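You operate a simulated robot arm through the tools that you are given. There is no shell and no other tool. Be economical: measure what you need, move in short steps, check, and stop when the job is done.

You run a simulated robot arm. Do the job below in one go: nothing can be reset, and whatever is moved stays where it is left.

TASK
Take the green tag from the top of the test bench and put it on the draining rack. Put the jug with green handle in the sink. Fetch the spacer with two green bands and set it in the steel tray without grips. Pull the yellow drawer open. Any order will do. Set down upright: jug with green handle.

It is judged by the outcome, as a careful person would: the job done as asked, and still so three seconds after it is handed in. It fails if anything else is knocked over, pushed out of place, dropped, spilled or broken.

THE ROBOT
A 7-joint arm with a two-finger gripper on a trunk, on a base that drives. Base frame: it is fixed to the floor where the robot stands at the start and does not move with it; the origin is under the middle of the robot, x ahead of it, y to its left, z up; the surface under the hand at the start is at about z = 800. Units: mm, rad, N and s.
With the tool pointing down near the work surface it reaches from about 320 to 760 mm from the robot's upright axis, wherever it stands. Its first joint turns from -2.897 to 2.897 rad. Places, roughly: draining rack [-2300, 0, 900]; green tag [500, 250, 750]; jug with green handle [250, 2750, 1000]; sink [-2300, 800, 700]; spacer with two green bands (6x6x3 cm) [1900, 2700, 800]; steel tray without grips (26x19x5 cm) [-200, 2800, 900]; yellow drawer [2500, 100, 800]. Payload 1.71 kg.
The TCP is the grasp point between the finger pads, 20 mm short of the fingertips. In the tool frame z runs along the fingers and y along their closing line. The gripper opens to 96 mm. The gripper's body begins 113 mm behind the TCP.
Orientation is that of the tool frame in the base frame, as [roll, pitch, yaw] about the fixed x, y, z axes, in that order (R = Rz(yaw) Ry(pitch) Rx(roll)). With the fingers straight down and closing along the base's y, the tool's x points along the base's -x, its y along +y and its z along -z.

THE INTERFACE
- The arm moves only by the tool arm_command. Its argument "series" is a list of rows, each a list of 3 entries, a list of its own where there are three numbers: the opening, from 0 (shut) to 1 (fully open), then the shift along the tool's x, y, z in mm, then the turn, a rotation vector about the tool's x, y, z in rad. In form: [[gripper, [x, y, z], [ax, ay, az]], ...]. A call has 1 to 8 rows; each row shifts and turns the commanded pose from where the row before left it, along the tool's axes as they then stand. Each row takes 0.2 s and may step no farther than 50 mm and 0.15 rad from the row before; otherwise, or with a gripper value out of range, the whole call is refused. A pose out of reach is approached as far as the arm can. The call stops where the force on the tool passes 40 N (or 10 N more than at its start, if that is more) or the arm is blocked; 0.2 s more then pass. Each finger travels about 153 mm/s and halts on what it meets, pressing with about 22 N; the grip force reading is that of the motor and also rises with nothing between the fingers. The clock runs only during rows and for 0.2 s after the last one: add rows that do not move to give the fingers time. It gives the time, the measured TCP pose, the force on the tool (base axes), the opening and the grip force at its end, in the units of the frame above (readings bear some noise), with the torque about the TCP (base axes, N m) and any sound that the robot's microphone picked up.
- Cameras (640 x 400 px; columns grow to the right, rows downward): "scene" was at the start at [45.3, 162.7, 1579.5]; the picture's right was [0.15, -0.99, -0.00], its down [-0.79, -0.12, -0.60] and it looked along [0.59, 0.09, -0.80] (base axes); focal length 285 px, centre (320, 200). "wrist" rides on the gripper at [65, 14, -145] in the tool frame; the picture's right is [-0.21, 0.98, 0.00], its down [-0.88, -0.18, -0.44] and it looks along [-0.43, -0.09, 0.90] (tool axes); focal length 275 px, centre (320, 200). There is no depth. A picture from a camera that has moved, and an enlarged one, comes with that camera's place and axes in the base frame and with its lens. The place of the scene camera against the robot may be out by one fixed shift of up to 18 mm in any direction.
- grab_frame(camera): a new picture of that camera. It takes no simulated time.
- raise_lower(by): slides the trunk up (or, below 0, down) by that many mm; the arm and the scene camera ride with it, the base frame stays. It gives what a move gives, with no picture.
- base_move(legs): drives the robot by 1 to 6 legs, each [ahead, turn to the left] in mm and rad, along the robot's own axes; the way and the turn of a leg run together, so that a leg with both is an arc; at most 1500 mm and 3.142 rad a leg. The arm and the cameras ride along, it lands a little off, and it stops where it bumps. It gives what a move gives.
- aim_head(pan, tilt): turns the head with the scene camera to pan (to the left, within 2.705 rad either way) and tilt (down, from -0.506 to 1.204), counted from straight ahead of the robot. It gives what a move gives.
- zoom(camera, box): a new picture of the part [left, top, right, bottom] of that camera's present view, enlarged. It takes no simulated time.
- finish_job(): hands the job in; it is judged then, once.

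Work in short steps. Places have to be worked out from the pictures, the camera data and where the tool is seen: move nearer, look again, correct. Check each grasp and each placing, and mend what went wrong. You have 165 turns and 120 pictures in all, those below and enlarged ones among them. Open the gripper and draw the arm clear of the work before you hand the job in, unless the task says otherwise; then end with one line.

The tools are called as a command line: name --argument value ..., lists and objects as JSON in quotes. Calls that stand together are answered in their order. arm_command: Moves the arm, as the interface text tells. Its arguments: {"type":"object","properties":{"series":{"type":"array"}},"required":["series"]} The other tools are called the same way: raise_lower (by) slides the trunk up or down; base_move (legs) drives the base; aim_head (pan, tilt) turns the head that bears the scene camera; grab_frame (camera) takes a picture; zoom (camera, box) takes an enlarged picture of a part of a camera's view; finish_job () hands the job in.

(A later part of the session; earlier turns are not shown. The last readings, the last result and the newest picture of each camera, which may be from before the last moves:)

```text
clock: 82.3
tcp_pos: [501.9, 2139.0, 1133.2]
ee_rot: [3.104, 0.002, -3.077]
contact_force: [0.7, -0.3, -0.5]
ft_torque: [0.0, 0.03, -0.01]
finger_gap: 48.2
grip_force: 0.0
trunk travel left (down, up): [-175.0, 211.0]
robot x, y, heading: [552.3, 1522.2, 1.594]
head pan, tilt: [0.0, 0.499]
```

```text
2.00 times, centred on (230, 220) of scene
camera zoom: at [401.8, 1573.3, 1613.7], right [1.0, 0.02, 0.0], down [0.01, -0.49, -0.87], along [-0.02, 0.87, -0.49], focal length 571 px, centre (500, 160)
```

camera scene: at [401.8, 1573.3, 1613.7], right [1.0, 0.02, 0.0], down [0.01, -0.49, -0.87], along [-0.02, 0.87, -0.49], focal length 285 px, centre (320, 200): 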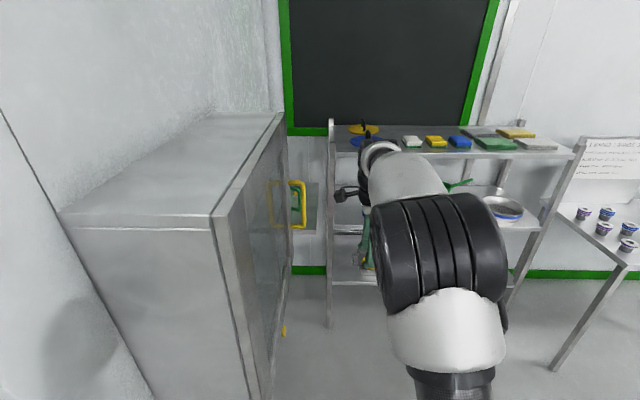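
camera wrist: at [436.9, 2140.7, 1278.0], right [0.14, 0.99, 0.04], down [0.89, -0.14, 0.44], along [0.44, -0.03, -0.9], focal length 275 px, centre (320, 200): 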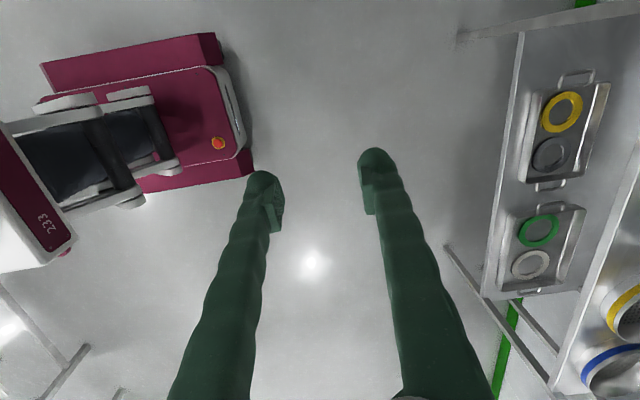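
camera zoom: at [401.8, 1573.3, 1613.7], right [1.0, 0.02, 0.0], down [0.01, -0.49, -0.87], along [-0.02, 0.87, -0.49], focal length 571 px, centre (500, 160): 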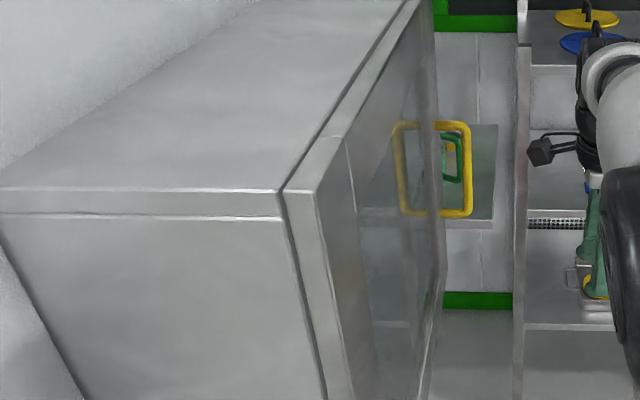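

The steel cabinet (x -210..270, y 1870..2475) hides a counter behind it that holds jugs, seen at about x ≤ 380, z ≈ 950. I'll edge forward along its right side and look in.

base_move --legs '[[0, -0.3], [420, 0], [0, 0.3]]'

aim_head --pan 0.5 --tilt 0.5

grab_frame --camera "scene"

```text
clock: 87.3
tcp_pos: [623.9, 2546.7, 1132.3]
ee_rot: [3.105, -0.001, -3.084]
contact_force: [-1.1, -0.9, 0.4]
ft_torque: [0.02, 0.02, -0.04]
finger_gap: 48.1
grip_force: 0.1
trunk travel left (down, up): [-175.0, 211.0]
robot x, y, heading: [669.9, 1930.5, 1.591]
head pan, tilt: [0.0, 0.499]
```

```text
clock: 88.2
tcp_pos: [624.6, 2529.1, 1142.1]
ee_rot: [3.09, -0.001, -3.084]
contact_force: [0.5, -1.2, 0.7]
ft_torque: [0.04, -0.01, -0.01]
finger_gap: 48.2
grip_force: 0.1
trunk travel left (down, up): [-175.0, 211.0]
robot x, y, heading: [673.0, 1933.1, 1.587]
head pan, tilt: [0.499, 0.499]
```

```text
83 pictures are left
camera scene: at [478.1, 1970.0, 1613.9], right [0.87, 0.49, -0.01], down [0.24, -0.43, -0.87], along [-0.43, 0.76, -0.49], focal length 285 px, centre (320, 200)
```

scene: 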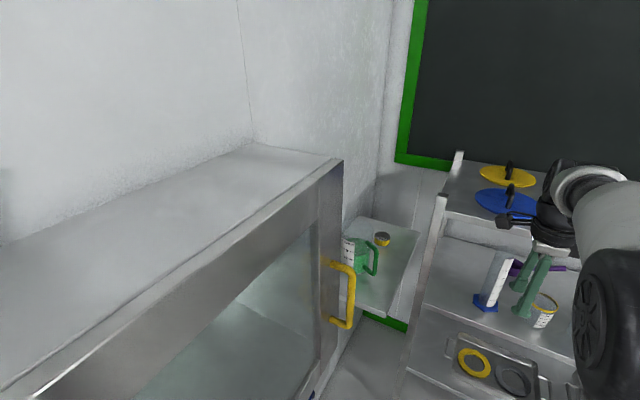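

Now the jug is visible behind the cabinet at about (236, 2640), and the yellow handle belongs to the cabinet door. I'll retract the arm, go a bit further forward and look down at the counter.

arm_command --series '[[1, [0, -45, 0], [0.05, 0, 0]], [1, [0, -45, 0], [0, 0, 0]], [1, [0, -45, 0], [0, 0, 0]], [1, [0, -45, 0], [0, 0, 0]], [1, [0, 0, 0], [0, 0, 0]]]'

base_move --legs '[[220, 0]]'

aim_head --pan 0.9 --tilt 0.6

grab_frame --camera "scene"

```text
clock: 89.4
tcp_pos: [632.0, 2349.1, 1138.9]
ee_rot: [3.14, 0.001, -3.083]
contact_force: [-0.2, 0.5, 0.0]
ft_torque: [-0.04, 0.0, -0.01]
finger_gap: 95.8
grip_force: 0.0
trunk travel left (down, up): [-175.0, 211.0]
robot x, y, heading: [673.8, 1927.0, 1.587]
head pan, tilt: [0.499, 0.499]
```

```text
clock: 91.2
tcp_pos: [629.6, 2562.7, 1143.6]
ee_rot: [3.129, 0.001, -3.083]
contact_force: [0.4, -0.2, 0.5]
ft_torque: [-0.05, -0.02, 0.0]
finger_gap: 95.9
grip_force: 0.0
trunk travel left (down, up): [-175.0, 211.0]
robot x, y, heading: [666.7, 2148.2, 1.588]
head pan, tilt: [0.499, 0.499]
```

```text
clock: 92.1
tcp_pos: [629.7, 2561.7, 1142.0]
ee_rot: [3.131, 0.001, -3.082]
contact_force: [0.2, -0.5, -0.5]
ft_torque: [-0.05, 0.0, 0.03]
finger_gap: 95.9
grip_force: 0.0
trunk travel left (down, up): [-175.0, 211.0]
robot x, y, heading: [666.6, 2149.2, 1.591]
head pan, tilt: [0.901, 0.6]
```

```text
82 pictures are left
camera scene: at [449.2, 2166.5, 1605.2], right [0.61, 0.79, -0.01], down [0.45, -0.36, -0.82], along [-0.65, 0.49, -0.57], focal length 285 px, centre (320, 200)
```

scene: 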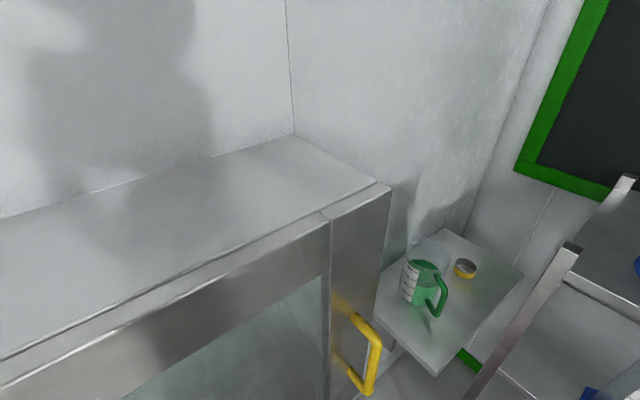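

I triangulate the jug handle's outer edge at about (278, 2692, 984) and the body near (214, 2650). I'll bring the hand over it, high, and look with the wrist camera.

arm_command --series '[[1, [44.5, 9, -8], [0, 0, 0]], [1, [44.5, 9, -8], [0, 0, 0]], [1, [44.5, 9, -8], [0, 0, 0]], [1, [44.5, 9, -8], [0, 0, 0]], [1, [44.5, 9, -8], [0, 0, 0]], [1, [44.5, 9, -8], [0, 0, 0]], [1, [0, 0, 0], [0, 0, 0]]]'

grab_frame --camera "wrist"

grab_frame --camera "scene"

```text
clock: 93.7
tcp_pos: [359.3, 2597.8, 1192.8]
ee_rot: [3.13, 0.001, -3.081]
contact_force: [0.3, -0.4, -1.1]
ft_torque: [0.02, 0.02, 0.01]
finger_gap: 95.9
grip_force: 0.0
trunk travel left (down, up): [-175.0, 211.0]
robot x, y, heading: [667.5, 2153.5, 1.589]
head pan, tilt: [0.901, 0.6]
```

```text
81 pictures are left
camera wrist: at [294.0, 2604.3, 1338.5], right [0.15, 0.99, 0.01], down [0.89, -0.14, 0.44], along [0.44, -0.05, -0.9], focal length 275 px, centre (320, 200)
```

wrist: 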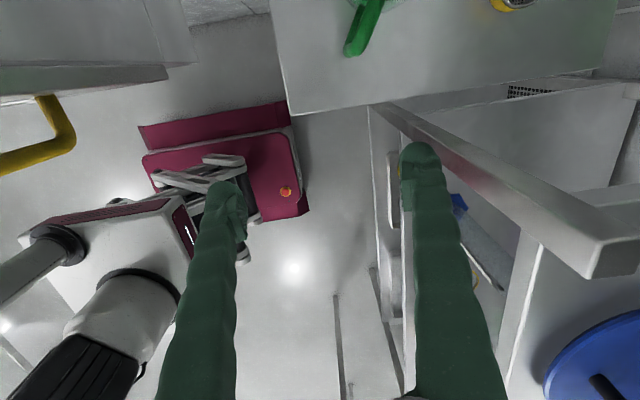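

```text
80 pictures are left
camera scene: at [449.1, 2164.4, 1605.3], right [0.61, 0.79, -0.01], down [0.45, -0.36, -0.82], along [-0.66, 0.49, -0.57], focal length 285 px, centre (320, 200)
```

scene: 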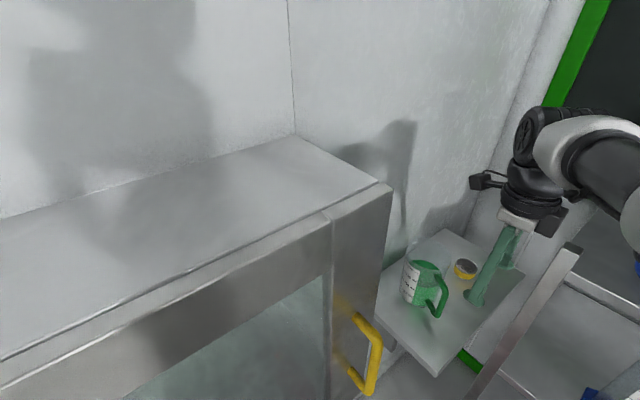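

The jug is just above the wrist view. I'll move the hand about 110 mm in -x and look again.

arm_command --series '[[1, [40, 10, -10], [0, 0, 0]], [1, [40, 10, 0], [0, 0, 0]], [1, [40, 10, 0], [0, 0, 0]], [1, [0, 0, 0], [0, 0, 0]]]'

grab_frame --camera "wrist"

```text
clock: 94.7
tcp_pos: [236.8, 2619.6, 1204.6]
ee_rot: [3.128, -0.001, -3.083]
contact_force: [-0.2, 0.6, 0.1]
ft_torque: [-0.02, -0.02, -0.06]
finger_gap: 96.1
grip_force: 0.1
trunk travel left (down, up): [-175.0, 211.0]
robot x, y, heading: [670.3, 2154.5, 1.587]
head pan, tilt: [0.901, 0.6]
```

```text
79 pictures are left
camera wrist: at [171.8, 2626.3, 1349.7], right [0.15, 0.99, 0.01], down [0.89, -0.14, 0.44], along [0.44, -0.05, -0.9], focal length 275 px, centre (320, 200)
```

wrist: 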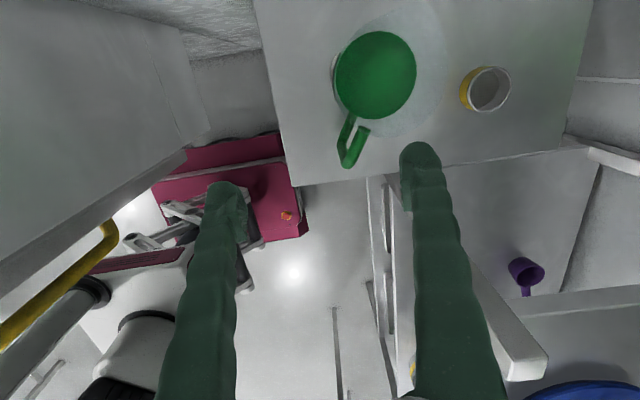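

I'll zoom in on the jug to see its rim, contents and handle.

zoom --camera "wrist" --box '[310, 10, 470, 180]'

zoom --camera "scene" --box '[380, 230, 500, 340]'

```text
2.35 times, centred on (390, 95) of wrist
camera zoom: at [171.8, 2626.3, 1349.7], right [0.15, 0.99, 0.01], down [0.89, -0.14, 0.44], along [0.44, -0.05, -0.9], focal length 648 px, centre (155, 447)
```

zoom: 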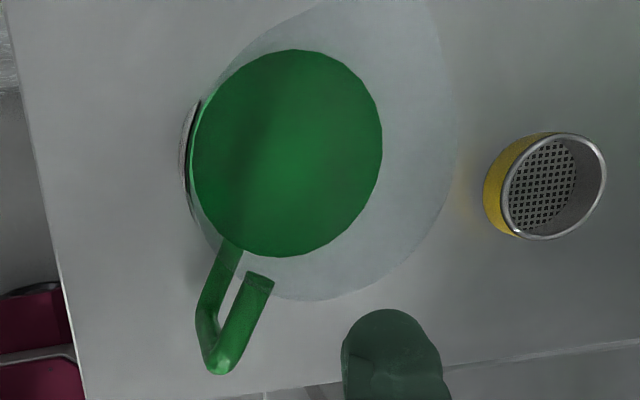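

```text
3.64 times, centred on (440, 285) of scene
camera zoom: at [449.0, 2164.2, 1605.3], right [0.61, 0.79, -0.01], down [0.45, -0.36, -0.82], along [-0.66, 0.49, -0.57], focal length 1038 px, centre (-116, -109)
```

zoom: 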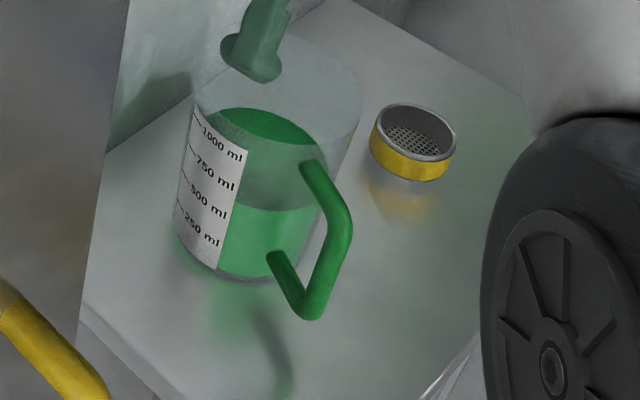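

It's a clear jug about 105–110 mm wide, too wide for the gripper, part-filled with green liquid. I'll pinch the wall at the rim on its -y side, with one finger inside, so it stays level. I'll move above that point first.

arm_command --series '[[0.5, [22, 13, 20], [0.013, 0, 0]], [0.5, [22, 13, 20], [0, 0, 0]], [0.5, [0, 0, 20], [0, 0, 0.0]], [0.5, [0, 0, 20], [0, 0, 0]], [0.5, [0, 0, 0], [0, 0, 0]]]'

grab_frame --camera "wrist"

zoom --camera "scene" --box '[370, 180, 530, 340]'

```text
clock: 95.9
tcp_pos: [192.1, 2645.4, 1122.9]
ee_rot: [-3.14, 0.002, -3.083]
contact_force: [0.2, -0.5, 0.1]
ft_torque: [0.01, 0.01, 0.03]
finger_gap: 48.0
grip_force: 0.1
trunk travel left (down, up): [-175.0, 211.0]
robot x, y, heading: [668.5, 2150.2, 1.59]
head pan, tilt: [0.901, 0.6]
```

```text
76 pictures are left
camera wrist: at [125.6, 2653.1, 1268.0], right [0.15, 0.99, 0.0], down [0.89, -0.13, 0.45], along [0.44, -0.07, -0.9], focal length 275 px, centre (320, 200)
```

wrist: 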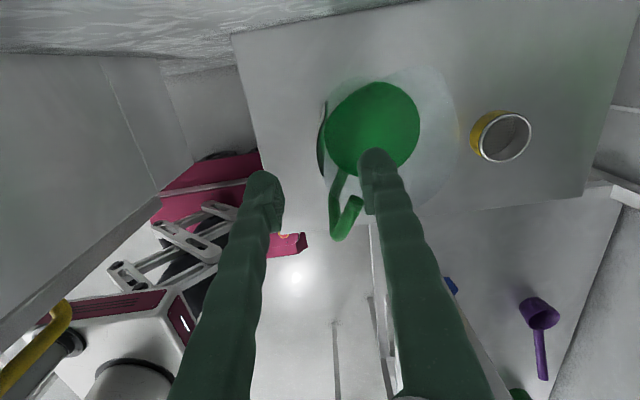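

```text
2.50 times, centred on (450, 260) of scene
camera zoom: at [448.5, 2164.5, 1605.2], right [0.61, 0.79, -0.01], down [0.45, -0.36, -0.82], along [-0.66, 0.49, -0.57], focal length 713 px, centre (-5, 50)
```

zoom: 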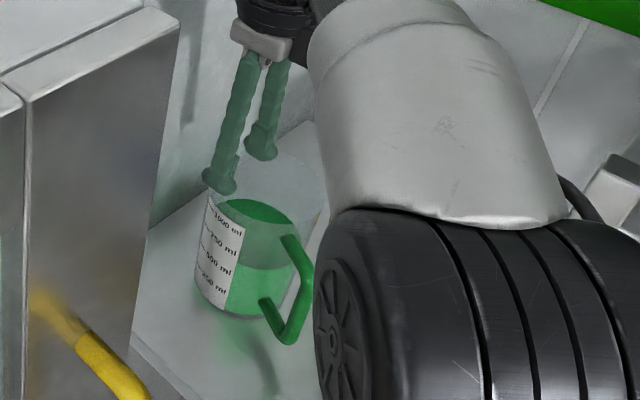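

Refined estimate: jug axis (195, 2698), outer radius ≈ 53, rim z ≈ 1046, liquid at z ≈ 977. The wall lies under the TCP at y ≈ 2646, so I'll descend with the fingers straddling it.

arm_command --series '[[0.5, [-3, 1, 30], [0, 0, 0]], [0.5, [0, 0, 25], [0, 0, 0]], [0.5, [0, 0, 15], [0, 0, 0]], [0.5, [0, 0, 0], [0, 0, 0]]]'

grab_frame --camera "wrist"

zoom --camera "scene" --box '[390, 180, 510, 330]'

```text
clock: 96.9
tcp_pos: [194.3, 2645.8, 1052.6]
ee_rot: [-3.14, 0.003, -3.082]
contact_force: [0.2, 0.6, -0.1]
ft_torque: [-0.06, -0.01, -0.01]
finger_gap: 47.9
grip_force: 0.0
trunk travel left (down, up): [-175.0, 211.0]
robot x, y, heading: [666.5, 2149.8, 1.588]
head pan, tilt: [0.901, 0.6]
```

```text
74 pictures are left
camera wrist: at [129.7, 2653.4, 1197.3], right [0.15, 0.99, 0.0], down [0.89, -0.13, 0.45], along [0.44, -0.07, -0.9], focal length 275 px, centre (320, 200)
```

wrist: 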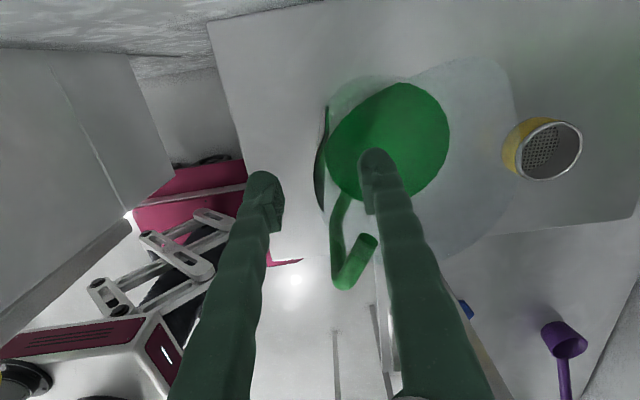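

```text
2.67 times, centred on (450, 255) of scene
camera zoom: at [448.9, 2164.7, 1605.2], right [0.61, 0.79, -0.01], down [0.45, -0.36, -0.82], along [-0.66, 0.49, -0.57], focal length 761 px, centre (-27, 53)
```

zoom: 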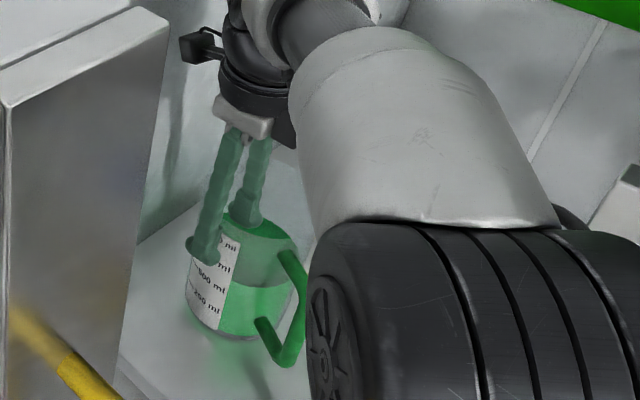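

One finger is inside and one outside the wall. I'll go down 25 mm more and close.

arm_command --series '[[0.5, [0, 0, 14], [0, 0, 0]], [0.5, [0, 0, 12], [0, 0, 0]], [0.5, [0, 0, 0], [0, 0, 0]], [0.3, [0, 0, 0], [0, 0, 0]], [0, [0, 0, 0], [0, 0, 0]], [0, [0, 0, 0], [0, 0, 0]], [0, [0, 0, 0], [0, 0, 0]]]'

grab_frame --camera "wrist"

```text
clock: 98.5
tcp_pos: [196.3, 2645.0, 1025.2]
ee_rot: [-3.139, 0.0, -3.081]
contact_force: [0.3, 1.8, -0.9]
ft_torque: [0.04, -0.15, 0.05]
finger_gap: 6.0
grip_force: 22.1
trunk travel left (down, up): [-175.0, 211.0]
robot x, y, heading: [665.1, 2153.0, 1.59]
head pan, tilt: [0.901, 0.6]
```

```text
72 pictures are left
camera wrist: at [129.5, 2653.7, 1170.8], right [0.15, 0.99, 0.0], down [0.89, -0.13, 0.45], along [0.44, -0.07, -0.9], focal length 275 px, centre (320, 200)
```

wrist: 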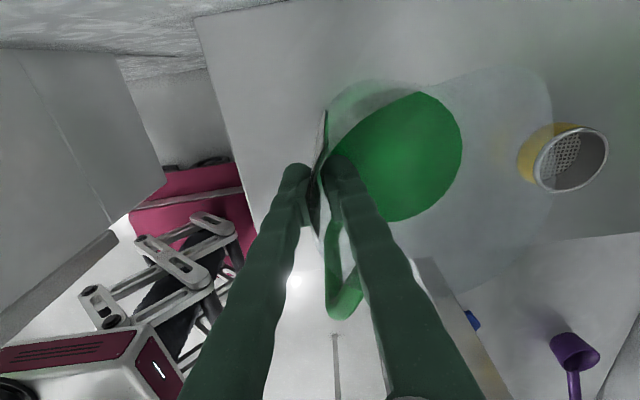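

The wall is pinched at a 6 mm gap. I'll lift very slowly and check that it stays level and held.

arm_command --series '[[0, [0, 0, -2], [0, 0, 0]], [0, [0, 0, -3], [0, 0, 0]], [0, [0, 0, -4], [0, 0, 0]], [0, [0, 0, -4], [0, 0, 0]], [0, [0, 0, -4], [0, 0, 0]], [0, [0, 0, 0], [0, 0, 0]]]'

grab_frame --camera "wrist"

zoom --camera "scene" --box '[390, 180, 510, 330]'

```text
clock: 99.9
tcp_pos: [195.5, 2646.0, 1043.2]
ee_rot: [-3.14, 0.002, -3.082]
contact_force: [-0.3, -0.1, -6.6]
ft_torque: [-0.23, 0.13, 0.0]
finger_gap: 5.7
grip_force: 22.3
trunk travel left (down, up): [-175.0, 211.0]
robot x, y, heading: [665.7, 2154.0, 1.584]
head pan, tilt: [0.901, 0.6]
```

```text
71 pictures are left
camera wrist: at [128.8, 2654.3, 1187.9], right [0.15, 0.99, 0.0], down [0.89, -0.13, 0.45], along [0.44, -0.07, -0.9], focal length 275 px, centre (320, 200)
```

wrist: 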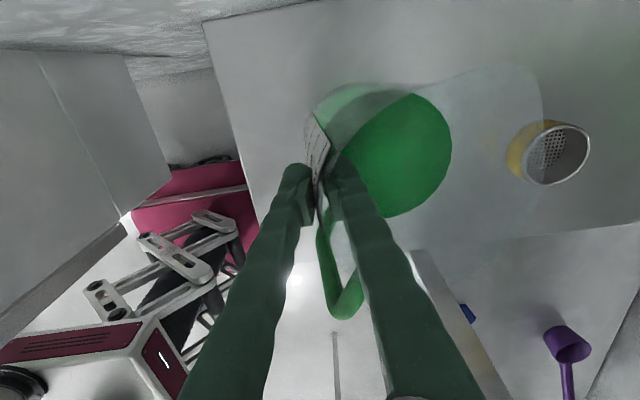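

```text
2.67 times, centred on (450, 255) of scene
camera zoom: at [448.4, 2165.4, 1605.1], right [0.61, 0.79, -0.01], down [0.45, -0.36, -0.82], along [-0.65, 0.49, -0.57], focal length 761 px, centre (-27, 53)
```

zoom: 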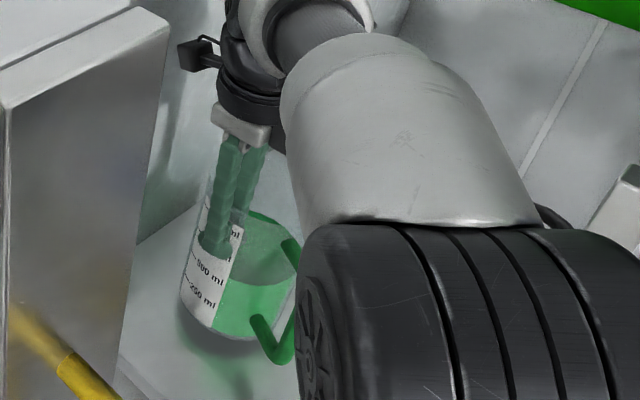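

It's lifted with a load of 6.6 N and a slight tilt. I'll hold and check whether the tilt creeps.

arm_command --series '[[0, [0, 0, -5], [0, 0, 0]], [0, [0, 0, -5], [0, 0, 0]], [0, [0, 0, -5], [0, 0, 0]], [0, [0, 0, 0], [0, 0, 0]], [0, [0, 0, 0], [0, 0, 0]], [0, [0, 0, 0], [0, 0, 0]], [0, [0, 0, 0], [0, 0, 0]]]'

grab_frame --camera "wrist"

```text
clock: 101.5
tcp_pos: [194.7, 2646.6, 1058.4]
ee_rot: [-3.139, 0.001, -3.082]
contact_force: [-0.2, 0.1, -7.2]
ft_torque: [-0.25, 0.08, 0.0]
finger_gap: 6.0
grip_force: 21.6
trunk travel left (down, up): [-175.0, 211.0]
robot x, y, heading: [669.0, 2147.9, 1.59]
head pan, tilt: [0.901, 0.6]
```

```text
69 pictures are left
camera wrist: at [128.7, 2654.2, 1203.1], right [0.15, 0.99, 0.0], down [0.89, -0.13, 0.45], along [0.44, -0.07, -0.9], focal length 275 px, centre (320, 200)
```

wrist: 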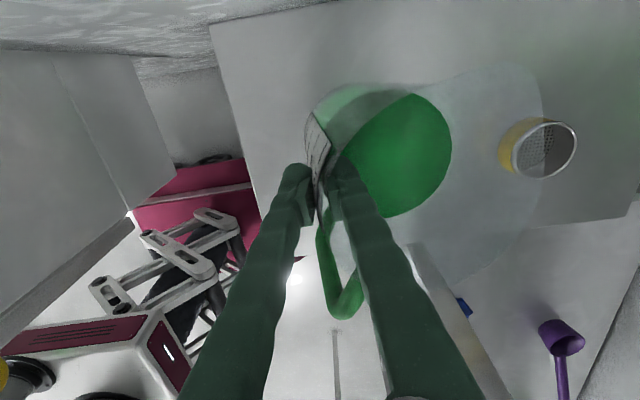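

The hold is stable. I'll level it slightly, raise it, then bring it back in -y and out in +x, clear of the cabinet and shelf.

arm_command --series '[[0, [0, 0, -10], [-0.03, 0, 0]], [0, [0, 0, -15], [-0.03, 0, 0]], [0, [0, 0, -15], [-0.02, 0, 0]], [0, [0, -10, -10], [0, 0, 0]], [0, [0, -15, 0], [0, 0, 0]], [0, [0, -15, 0], [0, 0, 0]], [0, [0, -15, 0], [0, 0, 0]], [0, [0, 0, 0], [0, 0, 0]]]'

arm_command --series '[[0, [-15, 0, 0], [0, 0, 0]], [0, [-25, 0, 0], [0, 0, 0]], [0, [-30, 0, 0], [0, 0, 0]], [0, [-30, 0, 0], [0, 0, 0]], [0, [-30, 0, 0], [0, 0, 0]], [0, [-30, 0, 0], [0, 0, 0]], [0, [-30, 0, 0], [0, 0, 0]], [0, [-20, 0, 0], [0, 0, 0]]]'

grab_frame --camera "scene"

grab_frame --camera "wrist"

```text
clock: 103.3
tcp_pos: [199.0, 2588.3, 1103.9]
ee_rot: [3.062, 0.0, -3.082]
contact_force: [0.6, -0.4, -7.5]
ft_torque: [-0.31, 0.14, 0.01]
finger_gap: 6.1
grip_force: 22.1
trunk travel left (down, up): [-175.0, 211.0]
robot x, y, heading: [668.8, 2150.2, 1.582]
head pan, tilt: [0.901, 0.6]
```

```text
clock: 105.1
tcp_pos: [408.5, 2599.4, 1103.5]
ee_rot: [3.063, -0.001, -3.08]
contact_force: [0.3, -1.0, -7.2]
ft_torque: [-0.31, 0.13, -0.02]
finger_gap: 6.0
grip_force: 21.5
trunk travel left (down, up): [-175.0, 211.0]
robot x, y, heading: [669.3, 2149.3, 1.592]
head pan, tilt: [0.901, 0.6]
```

```text
68 pictures are left
camera scene: at [449.1, 2165.2, 1605.2], right [0.61, 0.79, -0.01], down [0.45, -0.36, -0.82], along [-0.66, 0.49, -0.57], focal length 285 px, centre (320, 200)
```

scene: 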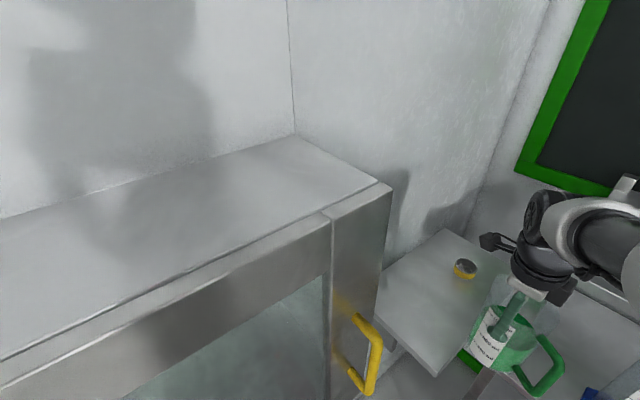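

```text
67 pictures are left
camera wrist: at [344.1, 2596.8, 1249.6], right [0.15, 0.99, 0.08], down [0.89, -0.17, 0.43], along [0.44, 0.01, -0.9], focal length 275 px, centre (320, 200)
```

wrist: 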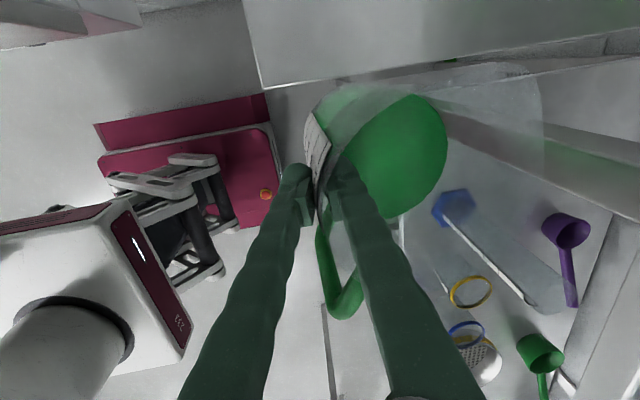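

I'll check the jug's attitude with a close-up.

zoom --camera "scene" --box '[440, 230, 600, 400]'

```text
2.35 times, centred on (520, 315) of scene
camera zoom: at [449.1, 2165.2, 1605.2], right [0.61, 0.79, -0.01], down [0.45, -0.36, -0.82], along [-0.66, 0.49, -0.57], focal length 671 px, centre (-151, -71)
```

zoom: 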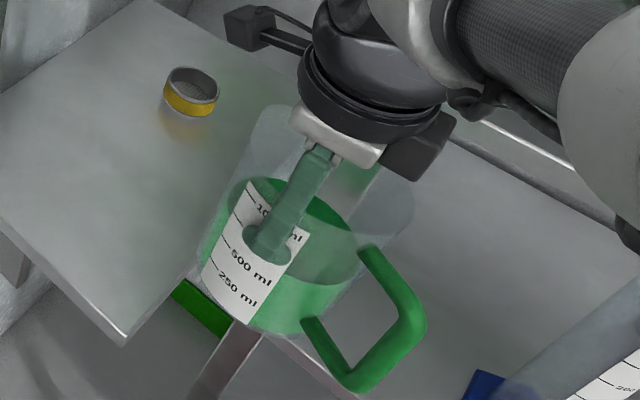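

Still well held. I'll bring it in front of the robot, then back out and drive smoothly toward the sink, stopping short at x ≈ -1000.

arm_command --series '[[0, [-20, -3, 0], [0, 0, 0]], [0, [-30, -5, 0], [0, 0, 0]], [0, [-30, -5, 0], [0, 0, 0]], [0, [-30, -5, 0], [0, 0, 0]], [0, [-30, -5, 0], [0, 0, 0]], [0, [-30, -5, 0], [0, 0, 0]], [0, [-20, -3, 0], [0, 0, 0]], [0, [0, 0, 0], [0, 0, 0]]]'

base_move --legs '[[-1050, 0], [0, 1.74], [850, 0], [850, 0], [0, -0.19]]'

aim_head --pan 0.0 --tilt 0.5

grab_frame --camera "scene"

grab_frame --camera "wrist"

```text
clock: 106.9
tcp_pos: [600.9, 2581.4, 1101.7]
ee_rot: [3.063, -0.002, -3.082]
contact_force: [-0.1, -0.3, -7.4]
ft_torque: [-0.25, 0.12, 0.0]
finger_gap: 6.0
grip_force: 22.2
trunk travel left (down, up): [-175.0, 211.0]
robot x, y, heading: [668.6, 2149.1, 1.591]
head pan, tilt: [0.901, 0.6]
```

```text
clock: 127.3
tcp_pos: [-1410.4, 699.4, 1101.7]
ee_rot: [3.064, 0.001, -1.517]
contact_force: [-0.6, -0.1, -8.1]
ft_torque: [-0.14, -0.3, -0.01]
finger_gap: 6.3
grip_force: 21.5
trunk travel left (down, up): [-175.0, 211.0]
robot x, y, heading: [-979.2, 763.7, -3.131]
head pan, tilt: [0.901, 0.6]
```

```text
clock: 128.5
tcp_pos: [-1395.0, 699.8, 1107.4]
ee_rot: [3.048, 0.003, -1.518]
contact_force: [0.3, 0.0, -8.0]
ft_torque: [-0.09, -0.34, 0.02]
finger_gap: 6.1
grip_force: 22.3
trunk travel left (down, up): [-175.0, 211.0]
robot x, y, heading: [-979.1, 763.0, -3.132]
head pan, tilt: [0.0, 0.499]
```

```text
65 pictures are left
camera scene: at [-1031.2, 604.3, 1613.7], right [-0.01, 1.0, 0.0], down [0.49, 0.01, -0.87], along [-0.87, -0.01, -0.49], focal length 285 px, centre (320, 200)
```

scene: 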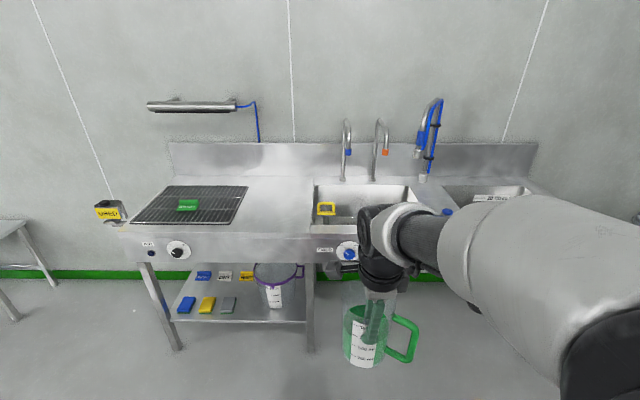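

```text
64 pictures are left
camera wrist: at [-1389.9, 632.1, 1252.9], right [-0.98, 0.15, 0.09], down [0.18, 0.89, 0.43], along [-0.02, 0.44, -0.9], focal length 275 px, centre (320, 200)
```

wrist: 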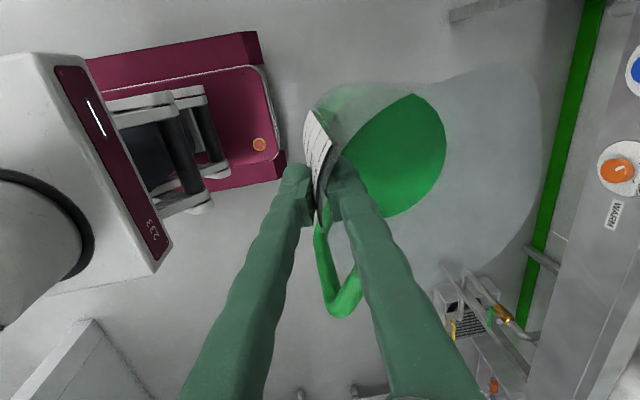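

The jug is secure. The left basin centre is at about (-2300, 820) with a yellow-handled brush at its left, so I'll drive up to the sink front and look into the basin.

base_move --legs '[[620, 0]]'

aim_head --pan -0.1 --tilt 0.75

grab_frame --camera "scene"

grab_frame --camera "wrist"

```text
clock: 132.2
tcp_pos: [-2010.6, 693.4, 1107.6]
ee_rot: [3.048, 0.002, -1.518]
contact_force: [0.2, -0.4, -7.1]
ft_torque: [-0.14, -0.31, 0.04]
finger_gap: 6.2
grip_force: 21.7
trunk travel left (down, up): [-175.0, 211.0]
robot x, y, heading: [-1595.4, 756.3, -3.132]
head pan, tilt: [0.0, 0.499]
```

```text
clock: 132.9
tcp_pos: [-1989.9, 693.9, 1114.0]
ee_rot: [3.032, 0.001, -1.517]
contact_force: [1.5, -0.7, -6.6]
ft_torque: [-0.15, -0.26, 0.0]
finger_gap: 6.0
grip_force: 22.0
trunk travel left (down, up): [-175.0, 211.0]
robot x, y, heading: [-1594.0, 761.6, -3.133]
head pan, tilt: [-0.099, 0.75]
```

```text
63 pictures are left
camera scene: at [-1634.4, 606.3, 1592.0], right [0.09, 1.0, 0.0], down [0.69, -0.06, -0.72], along [-0.72, 0.07, -0.69], focal length 285 px, centre (320, 200)
```

scene: 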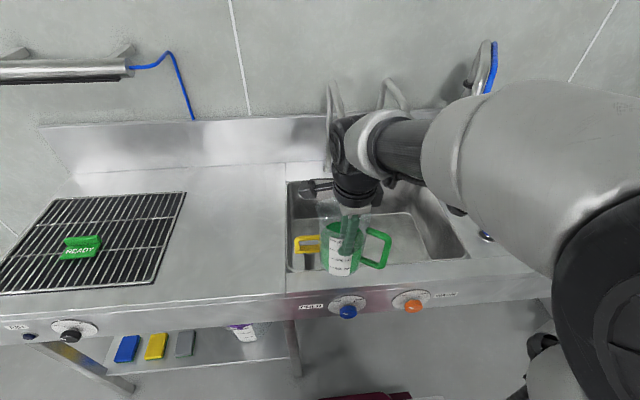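

```text
62 pictures are left
camera wrist: at [-1983.5, 626.5, 1259.3], right [-0.98, 0.15, 0.11], down [0.19, 0.89, 0.42], along [-0.03, 0.44, -0.9], focal length 275 px, centre (320, 200)
```

wrist: 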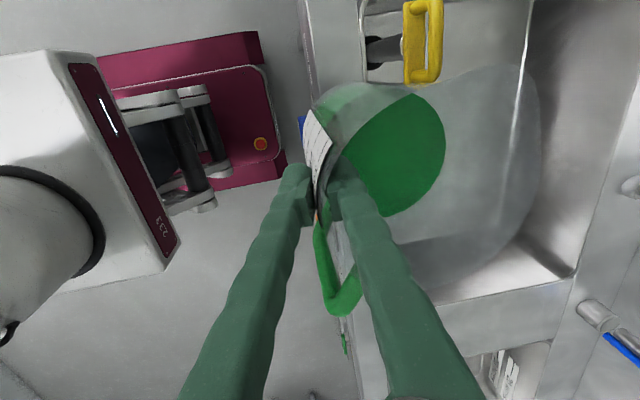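

Basin opening: x ≈ -2075..-2450, y ≈ 566..1085. The brush is at y < 650 and the tap outlets are near x -2280. I'll bring the jug over roughly (-2202, 830), on the near side and clear of the taps.

arm_command --series '[[0, [-15, 15, 1], [0.015, 0, 0]], [0, [-25, 26, 2], [0.015, 0, 0]], [0, [-25, 26, 2], [0, 0, 0]], [0, [-25, 26, 2], [0, 0, 0]], [0, [-25, 26, 2], [0, 0, 0]], [0, [-18, 20, 2], [0, 0, 0]], [0, [-10, 10, 1], [0, 0, 0]], [0, [0, 0, 0], [0, 0, 0]]]'

grab_frame --camera "wrist"

grab_frame --camera "scene"

```text
clock: 134.7
tcp_pos: [-2148.7, 827.9, 1115.2]
ee_rot: [3.064, 0.002, -1.517]
contact_force: [0.2, 0.5, -6.8]
ft_torque: [-0.11, -0.33, -0.01]
finger_gap: 6.0
grip_force: 22.2
trunk travel left (down, up): [-175.0, 211.0]
robot x, y, heading: [-1593.8, 757.0, -3.134]
head pan, tilt: [-0.099, 0.75]
```

```text
61 pictures are left
camera wrist: at [-2146.8, 761.2, 1260.6], right [-0.99, 0.15, 0.08], down [0.17, 0.89, 0.43], along [0.0, 0.44, -0.9], focal length 275 px, centre (320, 200)
```

wrist: 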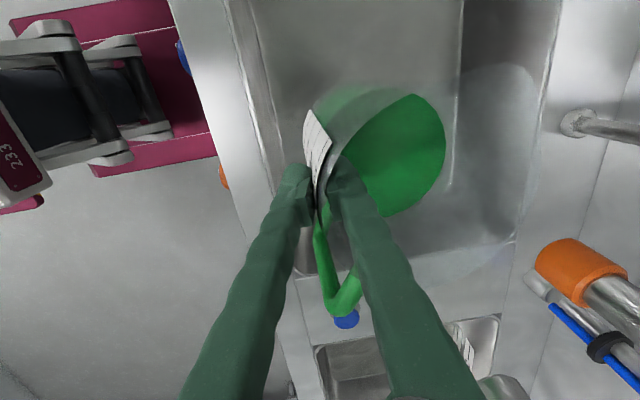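

```text
60 pictures are left
camera scene: at [-1636.6, 606.8, 1591.9], right [0.09, 1.0, 0.0], down [0.69, -0.06, -0.72], along [-0.72, 0.07, -0.69], focal length 285 px, centre (320, 200)
```

scene: 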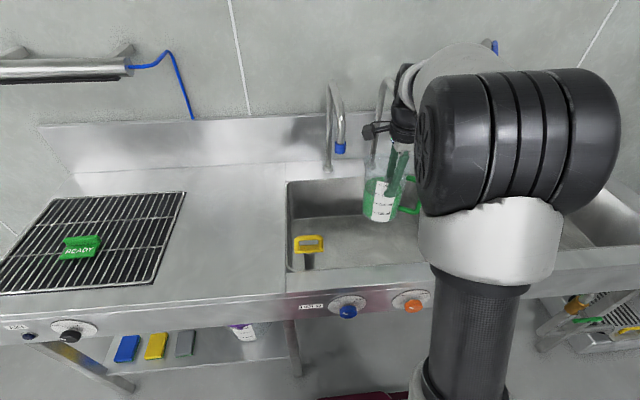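

The jug is over free basin floor. I'll lower it vertically into the basin at moderate speed, stopping well above the expected contact at TCP z ≈ 815.

arm_command --series '[[0, [0, -1.6, 20], [0, 0, 0]], [0, [0, -2.7, 35], [0, 0, 0]], [0, [0, -2.7, 35], [0, 0, 0]], [0, [0, -2.7, 35], [0, 0, 0]], [0, [0, -2.7, 35], [0, 0, 0]], [0, [0, -2.7, 35], [0, 0, 0]], [0, [0, -1.6, 20], [0, 0, 0]], [0, [0, 0, 0], [0, 0, 0]]]'

grab_frame --camera "wrist"

zoom --camera "scene" --box '[270, 80, 470, 280]'

```text
clock: 136.5
tcp_pos: [-2149.5, 826.5, 898.3]
ee_rot: [3.063, 0.001, -1.516]
contact_force: [0.1, 0.5, -6.6]
ft_torque: [-0.05, -0.3, -0.01]
finger_gap: 5.9
grip_force: 22.2
trunk travel left (down, up): [-175.0, 211.0]
robot x, y, heading: [-1595.2, 754.6, -3.131]
head pan, tilt: [-0.099, 0.75]
```

```text
59 pictures are left
camera wrist: at [-2147.3, 760.2, 1043.9], right [-0.99, 0.15, 0.08], down [0.17, 0.89, 0.43], along [0.0, 0.44, -0.9], focal length 275 px, centre (320, 200)
```

wrist: 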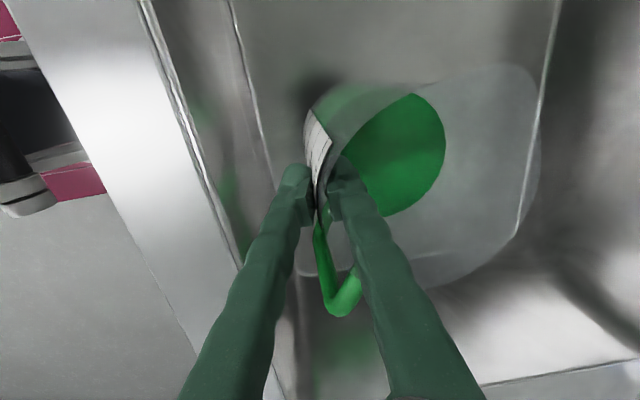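

```text
2.00 times, centred on (370, 180) of scene
camera zoom: at [-1636.7, 606.7, 1591.9], right [0.09, 1.0, 0.0], down [0.69, -0.06, -0.72], along [-0.72, 0.07, -0.69], focal length 571 px, centre (220, 240)
```

zoom: 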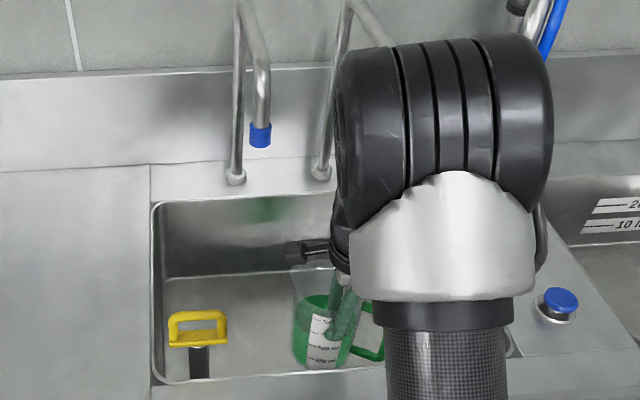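

Clear all round. I'll lower to about 830, then creep until contact.

arm_command --series '[[0, [0, -1.6, 20], [0, 0, 0]], [0, [0, -2, 25], [0, 0, 0]], [0, [0, -1.2, 15], [0, 0, 0]], [0, [0, -0.6, 8], [0, 0, 0]], [0, [0, 0, 0], [0, 0, 0]]]'

arm_command --series '[[0, [0, -0.3, 4], [0, 0, 0]], [0, [0, -0.3, 4], [0, 0, 0]], [0, [0, 0, 0], [0, 0, 0]]]'

```text
clock: 137.7
tcp_pos: [-2149.7, 827.7, 829.7]
ee_rot: [3.063, 0.001, -1.517]
contact_force: [-0.1, 0.6, -8.5]
ft_torque: [-0.13, -0.25, -0.02]
finger_gap: 6.0
grip_force: 22.3
trunk travel left (down, up): [-175.0, 211.0]
robot x, y, heading: [-1590.4, 753.7, -3.133]
head pan, tilt: [-0.099, 0.75]
```

```text
clock: 138.5
tcp_pos: [-2149.8, 829.1, 821.4]
ee_rot: [3.064, 0.001, -1.518]
contact_force: [0.1, 0.4, -6.8]
ft_torque: [-0.1, -0.3, -0.01]
finger_gap: 6.1
grip_force: 22.3
trunk travel left (down, up): [-175.0, 211.0]
robot x, y, heading: [-1596.6, 756.3, -3.13]
head pan, tilt: [-0.099, 0.75]
```

Still hanging free with a steady load of about 7 N. I'll keep creeping down.

arm_command --series '[[0, [0, -0.2, 3], [0, 0, 0]], [0, [0, -0.2, 3], [0, 0, 0]], [0, [0, 0, 0], [0, 0, 0]]]'

zoom --camera "scene" --box '[330, 170, 430, 290]'

```text
clock: 139.3
tcp_pos: [-2149.2, 828.6, 816.0]
ee_rot: [3.064, 0.001, -1.516]
contact_force: [-1.1, -1.0, -6.6]
ft_torque: [-0.09, -0.3, -0.03]
finger_gap: 6.0
grip_force: 22.0
trunk travel left (down, up): [-175.0, 211.0]
robot x, y, heading: [-1591.9, 757.8, -3.128]
head pan, tilt: [-0.099, 0.75]
```

```text
3.33 times, centred on (380, 230) of scene
camera zoom: at [-1636.8, 606.8, 1591.9], right [0.09, 1.0, 0.0], down [0.69, -0.06, -0.72], along [-0.72, 0.07, -0.69], focal length 951 px, centre (120, 100)
```

zoom: 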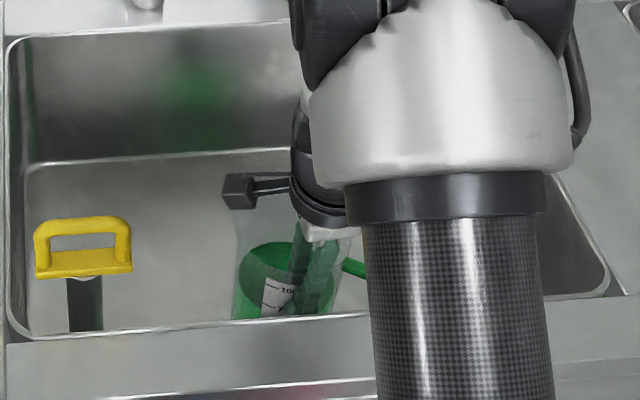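

arm_command --series '[[0, [0, -0.2, 3], [0, 0, 0]], [0, [0, -0.2, 3], [0, 0, 0]], [0, [0, 0, 0], [0, 0, 0]]]'

arm_command --series '[[0, [0, -0.2, 3], [0, 0, 0]], [0, [0, -0.2, 3], [0, 0, 0]], [0, [0, 0, 0], [0, 0, 0]]]'

```text
clock: 140.1
tcp_pos: [-2148.6, 830.1, 811.2]
ee_rot: [3.061, 0.002, -1.516]
contact_force: [-0.2, -0.1, -6.7]
ft_torque: [-0.12, -0.27, -0.01]
finger_gap: 6.0
grip_force: 22.3
trunk travel left (down, up): [-175.0, 211.0]
robot x, y, heading: [-1592.4, 756.8, -3.132]
head pan, tilt: [-0.099, 0.75]
```

```text
clock: 140.9
tcp_pos: [-2149.8, 828.2, 804.0]
ee_rot: [3.065, 0.001, -1.515]
contact_force: [0.3, -0.3, -7.4]
ft_torque: [-0.1, -0.26, 0.01]
finger_gap: 5.9
grip_force: 22.0
trunk travel left (down, up): [-175.0, 211.0]
robot x, y, heading: [-1592.5, 758.8, -3.132]
head pan, tilt: [-0.099, 0.75]
```

arm_command --series '[[0, [0, -0.2, 3], [0, 0, 0]], [0, [0, -0.2, 3], [0, 0, 0]], [0, [0, -0.2, 3], [0, 0, 0]], [0, [0, 0, 0], [0, 0, 0]]]'

grab_frame --camera "wrist"

```text
clock: 141.9
tcp_pos: [-2149.1, 828.8, 796.4]
ee_rot: [3.062, 0.003, -1.517]
contact_force: [0.4, -0.2, -2.4]
ft_torque: [-0.01, -0.03, -0.05]
finger_gap: 6.0
grip_force: 22.1
trunk travel left (down, up): [-175.0, 211.0]
robot x, y, heading: [-1592.3, 755.8, -3.134]
head pan, tilt: [-0.099, 0.75]
```

```text
56 pictures are left
camera wrist: at [-2147.3, 761.4, 941.2], right [-0.99, 0.15, 0.08], down [0.17, 0.89, 0.43], along [0.0, 0.44, -0.9], focal length 275 px, centre (320, 200)
```

wrist: 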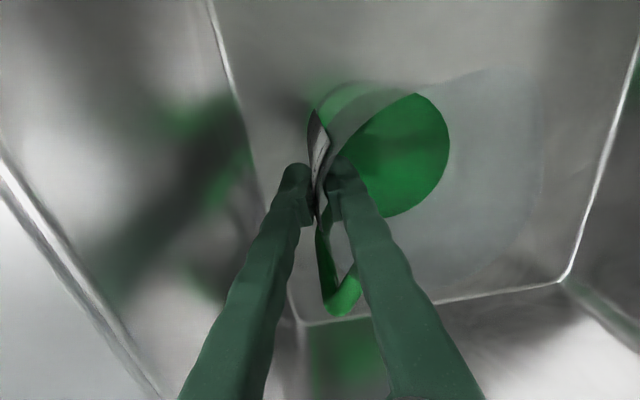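

Contact: the load fell to 2.4 N and the jug is levelling. I'll lower 2 mm more and release gently.

arm_command --series '[[0, [0, 0, 1.5], [0.02, 0, 0]], [0, [0, 0, 0.5], [0.02, 0, 0]], [0, [0, 0, 0], [0, 0, 0]], [0.1, [0, 0, 0], [0, 0, 0]], [0.16, [0, 0, 0], [0, 0, 0]], [0.25, [0, 0, 0], [0, 0, 0]], [0.4, [0, 0, 0], [0, 0, 0]], [0.4, [0, 0, 0], [0, 0, 0]]]'

grab_frame --camera "wrist"

```text
clock: 143.7
tcp_pos: [-2149.7, 827.9, 794.6]
ee_rot: [3.102, 0.004, -1.516]
contact_force: [-0.1, 0.7, 0.2]
ft_torque: [-0.02, -0.02, -0.01]
finger_gap: 38.4
grip_force: 0.0
trunk travel left (down, up): [-175.0, 211.0]
robot x, y, heading: [-1591.9, 753.3, -3.133]
head pan, tilt: [-0.099, 0.75]
```

```text
55 pictures are left
camera wrist: at [-2153.2, 760.9, 939.0], right [-0.99, 0.15, 0.04], down [0.15, 0.89, 0.44], along [0.03, 0.44, -0.9], focal length 275 px, centre (320, 200)
```

wrist: 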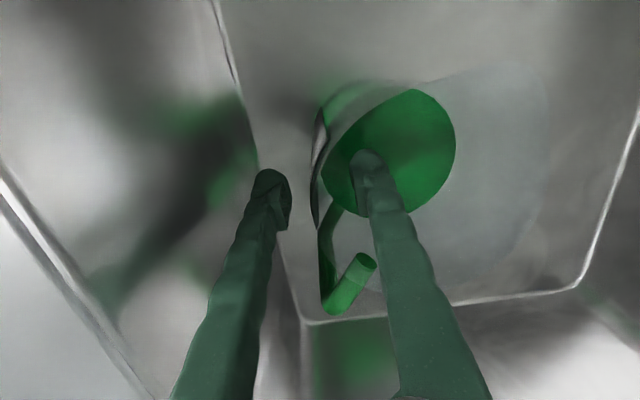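

The jug stands upright in the basin with the fingers free. I'll rise straight up and clear.

arm_command --series '[[0.4, [0, 0.8, -20], [0, 0, 0]], [0.4, [0, 1, -25], [0, 0, 0]], [0.4, [0, 1.2, -30], [0, 0, 0]], [0.4, [0, 1.6, -40], [0, 0, 0]], [0.4, [0, 1.8, -45], [0, 0, 0]], [0.4, [0, 1.8, -45], [0, 0, 0]], [0.4, [0, 1.8, -45], [0, 0, 0]], [0.4, [0, 1.8, -45], [0.04, 0, 0]]]'

grab_frame --camera "wrist"

grab_frame --camera "scene"

```text
clock: 145.5
tcp_pos: [-2149.9, 828.5, 1091.3]
ee_rot: [-3.14, 0.002, -1.517]
contact_force: [0.8, -0.3, 0.4]
ft_torque: [0.01, -0.04, -0.04]
finger_gap: 38.1
grip_force: 0.0
trunk travel left (down, up): [-175.0, 211.0]
robot x, y, heading: [-1592.0, 758.9, -3.135]
head pan, tilt: [-0.099, 0.75]
```

```text
54 pictures are left
camera wrist: at [-2157.7, 760.7, 1236.1], right [-0.99, 0.15, 0.0], down [0.14, 0.88, 0.45], along [0.07, 0.44, -0.9], focal length 275 px, centre (320, 200)
```

wrist: 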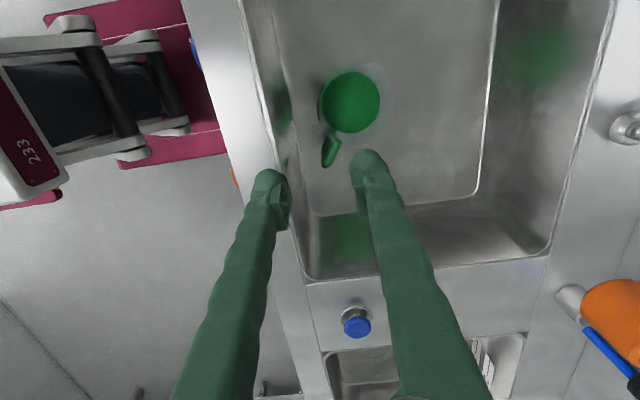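

```text
53 pictures are left
camera scene: at [-1635.9, 606.7, 1591.9], right [0.09, 1.0, 0.0], down [0.69, -0.06, -0.72], along [-0.72, 0.07, -0.69], focal length 285 px, centre (320, 200)
```

scene: 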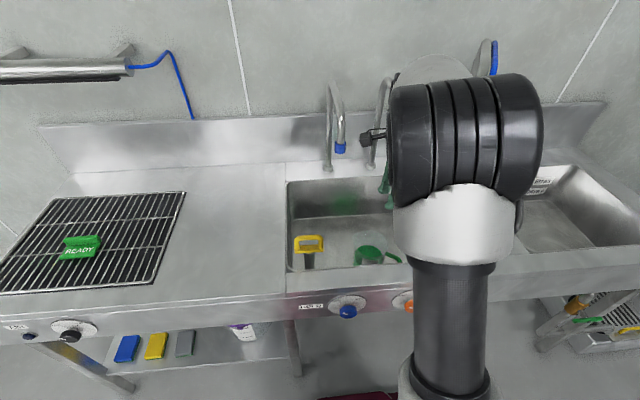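

The jug is done. Next I'll find the steel tray, so I'll drive to the left side of the cabinet at about (-500, 1700) and look toward +y.

base_move --legs '[[-420, 0], [0, -2.18], [1150, 0], [0, 0.61]]'

aim_head --pan -0.2 --tilt 0.4

grab_frame --camera "scene"

```text
clock: 158.9
tcp_pos: [-269.3, 1907.7, 1099.5]
ee_rot: [3.134, -0.01, 2.568]
contact_force: [-3.1, -0.5, 0.6]
ft_torque: [0.16, -0.26, -0.05]
finger_gap: 38.5
grip_force: 0.1
trunk travel left (down, up): [-175.0, 211.0]
robot x, y, heading: [-635.9, 1519.6, 0.959]
head pan, tilt: [-0.099, 0.75]
stopped in leg 3: the robot was blocked; the commanded pose is now the measured one
```

```text
clock: 159.7
tcp_pos: [-268.8, 1909.7, 1098.5]
ee_rot: [3.137, -0.008, 2.569]
contact_force: [-17.9, -5.1, 1.6]
ft_torque: [0.9, -3.07, -0.53]
finger_gap: 38.4
grip_force: 0.0
trunk travel left (down, up): [-175.0, 211.0]
robot x, y, heading: [-633.1, 1521.3, 0.956]
head pan, tilt: [-0.201, 0.4]
```

```text
52 pictures are left
camera scene: at [-725.6, 1620.9, 1623.3], right [0.69, -0.73, 0.0], down [-0.28, -0.27, -0.92], along [0.67, 0.63, -0.39], focal length 285 px, centre (320, 200)
```

scene: 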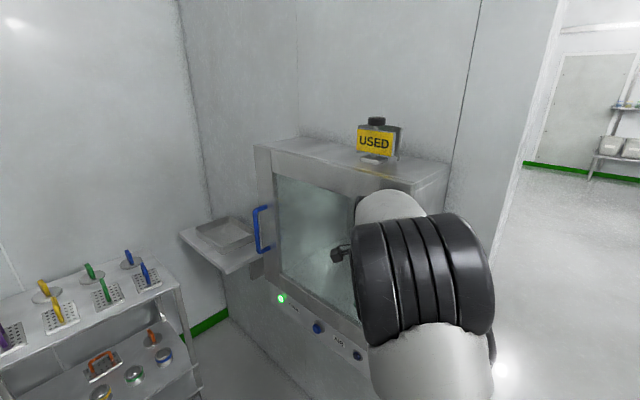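

The gripper touched the cabinet door while driving, so I'm backing off right away. The steel tray is visible on a small table beyond the cabinet.

base_move --legs '[[-250, 0]]'

grab_frame --camera "scene"

```text
clock: 161.6
tcp_pos: [-408.7, 1706.8, 1097.7]
ee_rot: [3.133, -0.011, 2.566]
contact_force: [-1.0, -0.4, -0.9]
ft_torque: [0.13, -0.08, -0.01]
finger_gap: 38.3
grip_force: 0.1
trunk travel left (down, up): [-175.0, 211.0]
robot x, y, heading: [-776.8, 1320.0, 0.951]
head pan, tilt: [-0.201, 0.4]
```

```text
51 pictures are left
camera scene: at [-852.1, 1438.4, 1622.9], right [0.68, -0.73, 0.0], down [-0.29, -0.28, -0.92], along [0.67, 0.63, -0.4], focal length 285 px, centre (320, 200)
```

scene: 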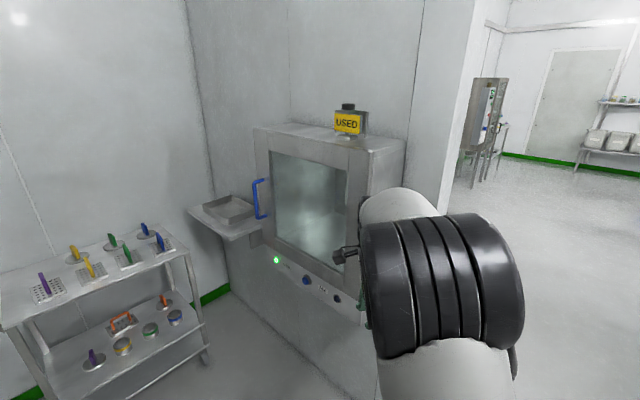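

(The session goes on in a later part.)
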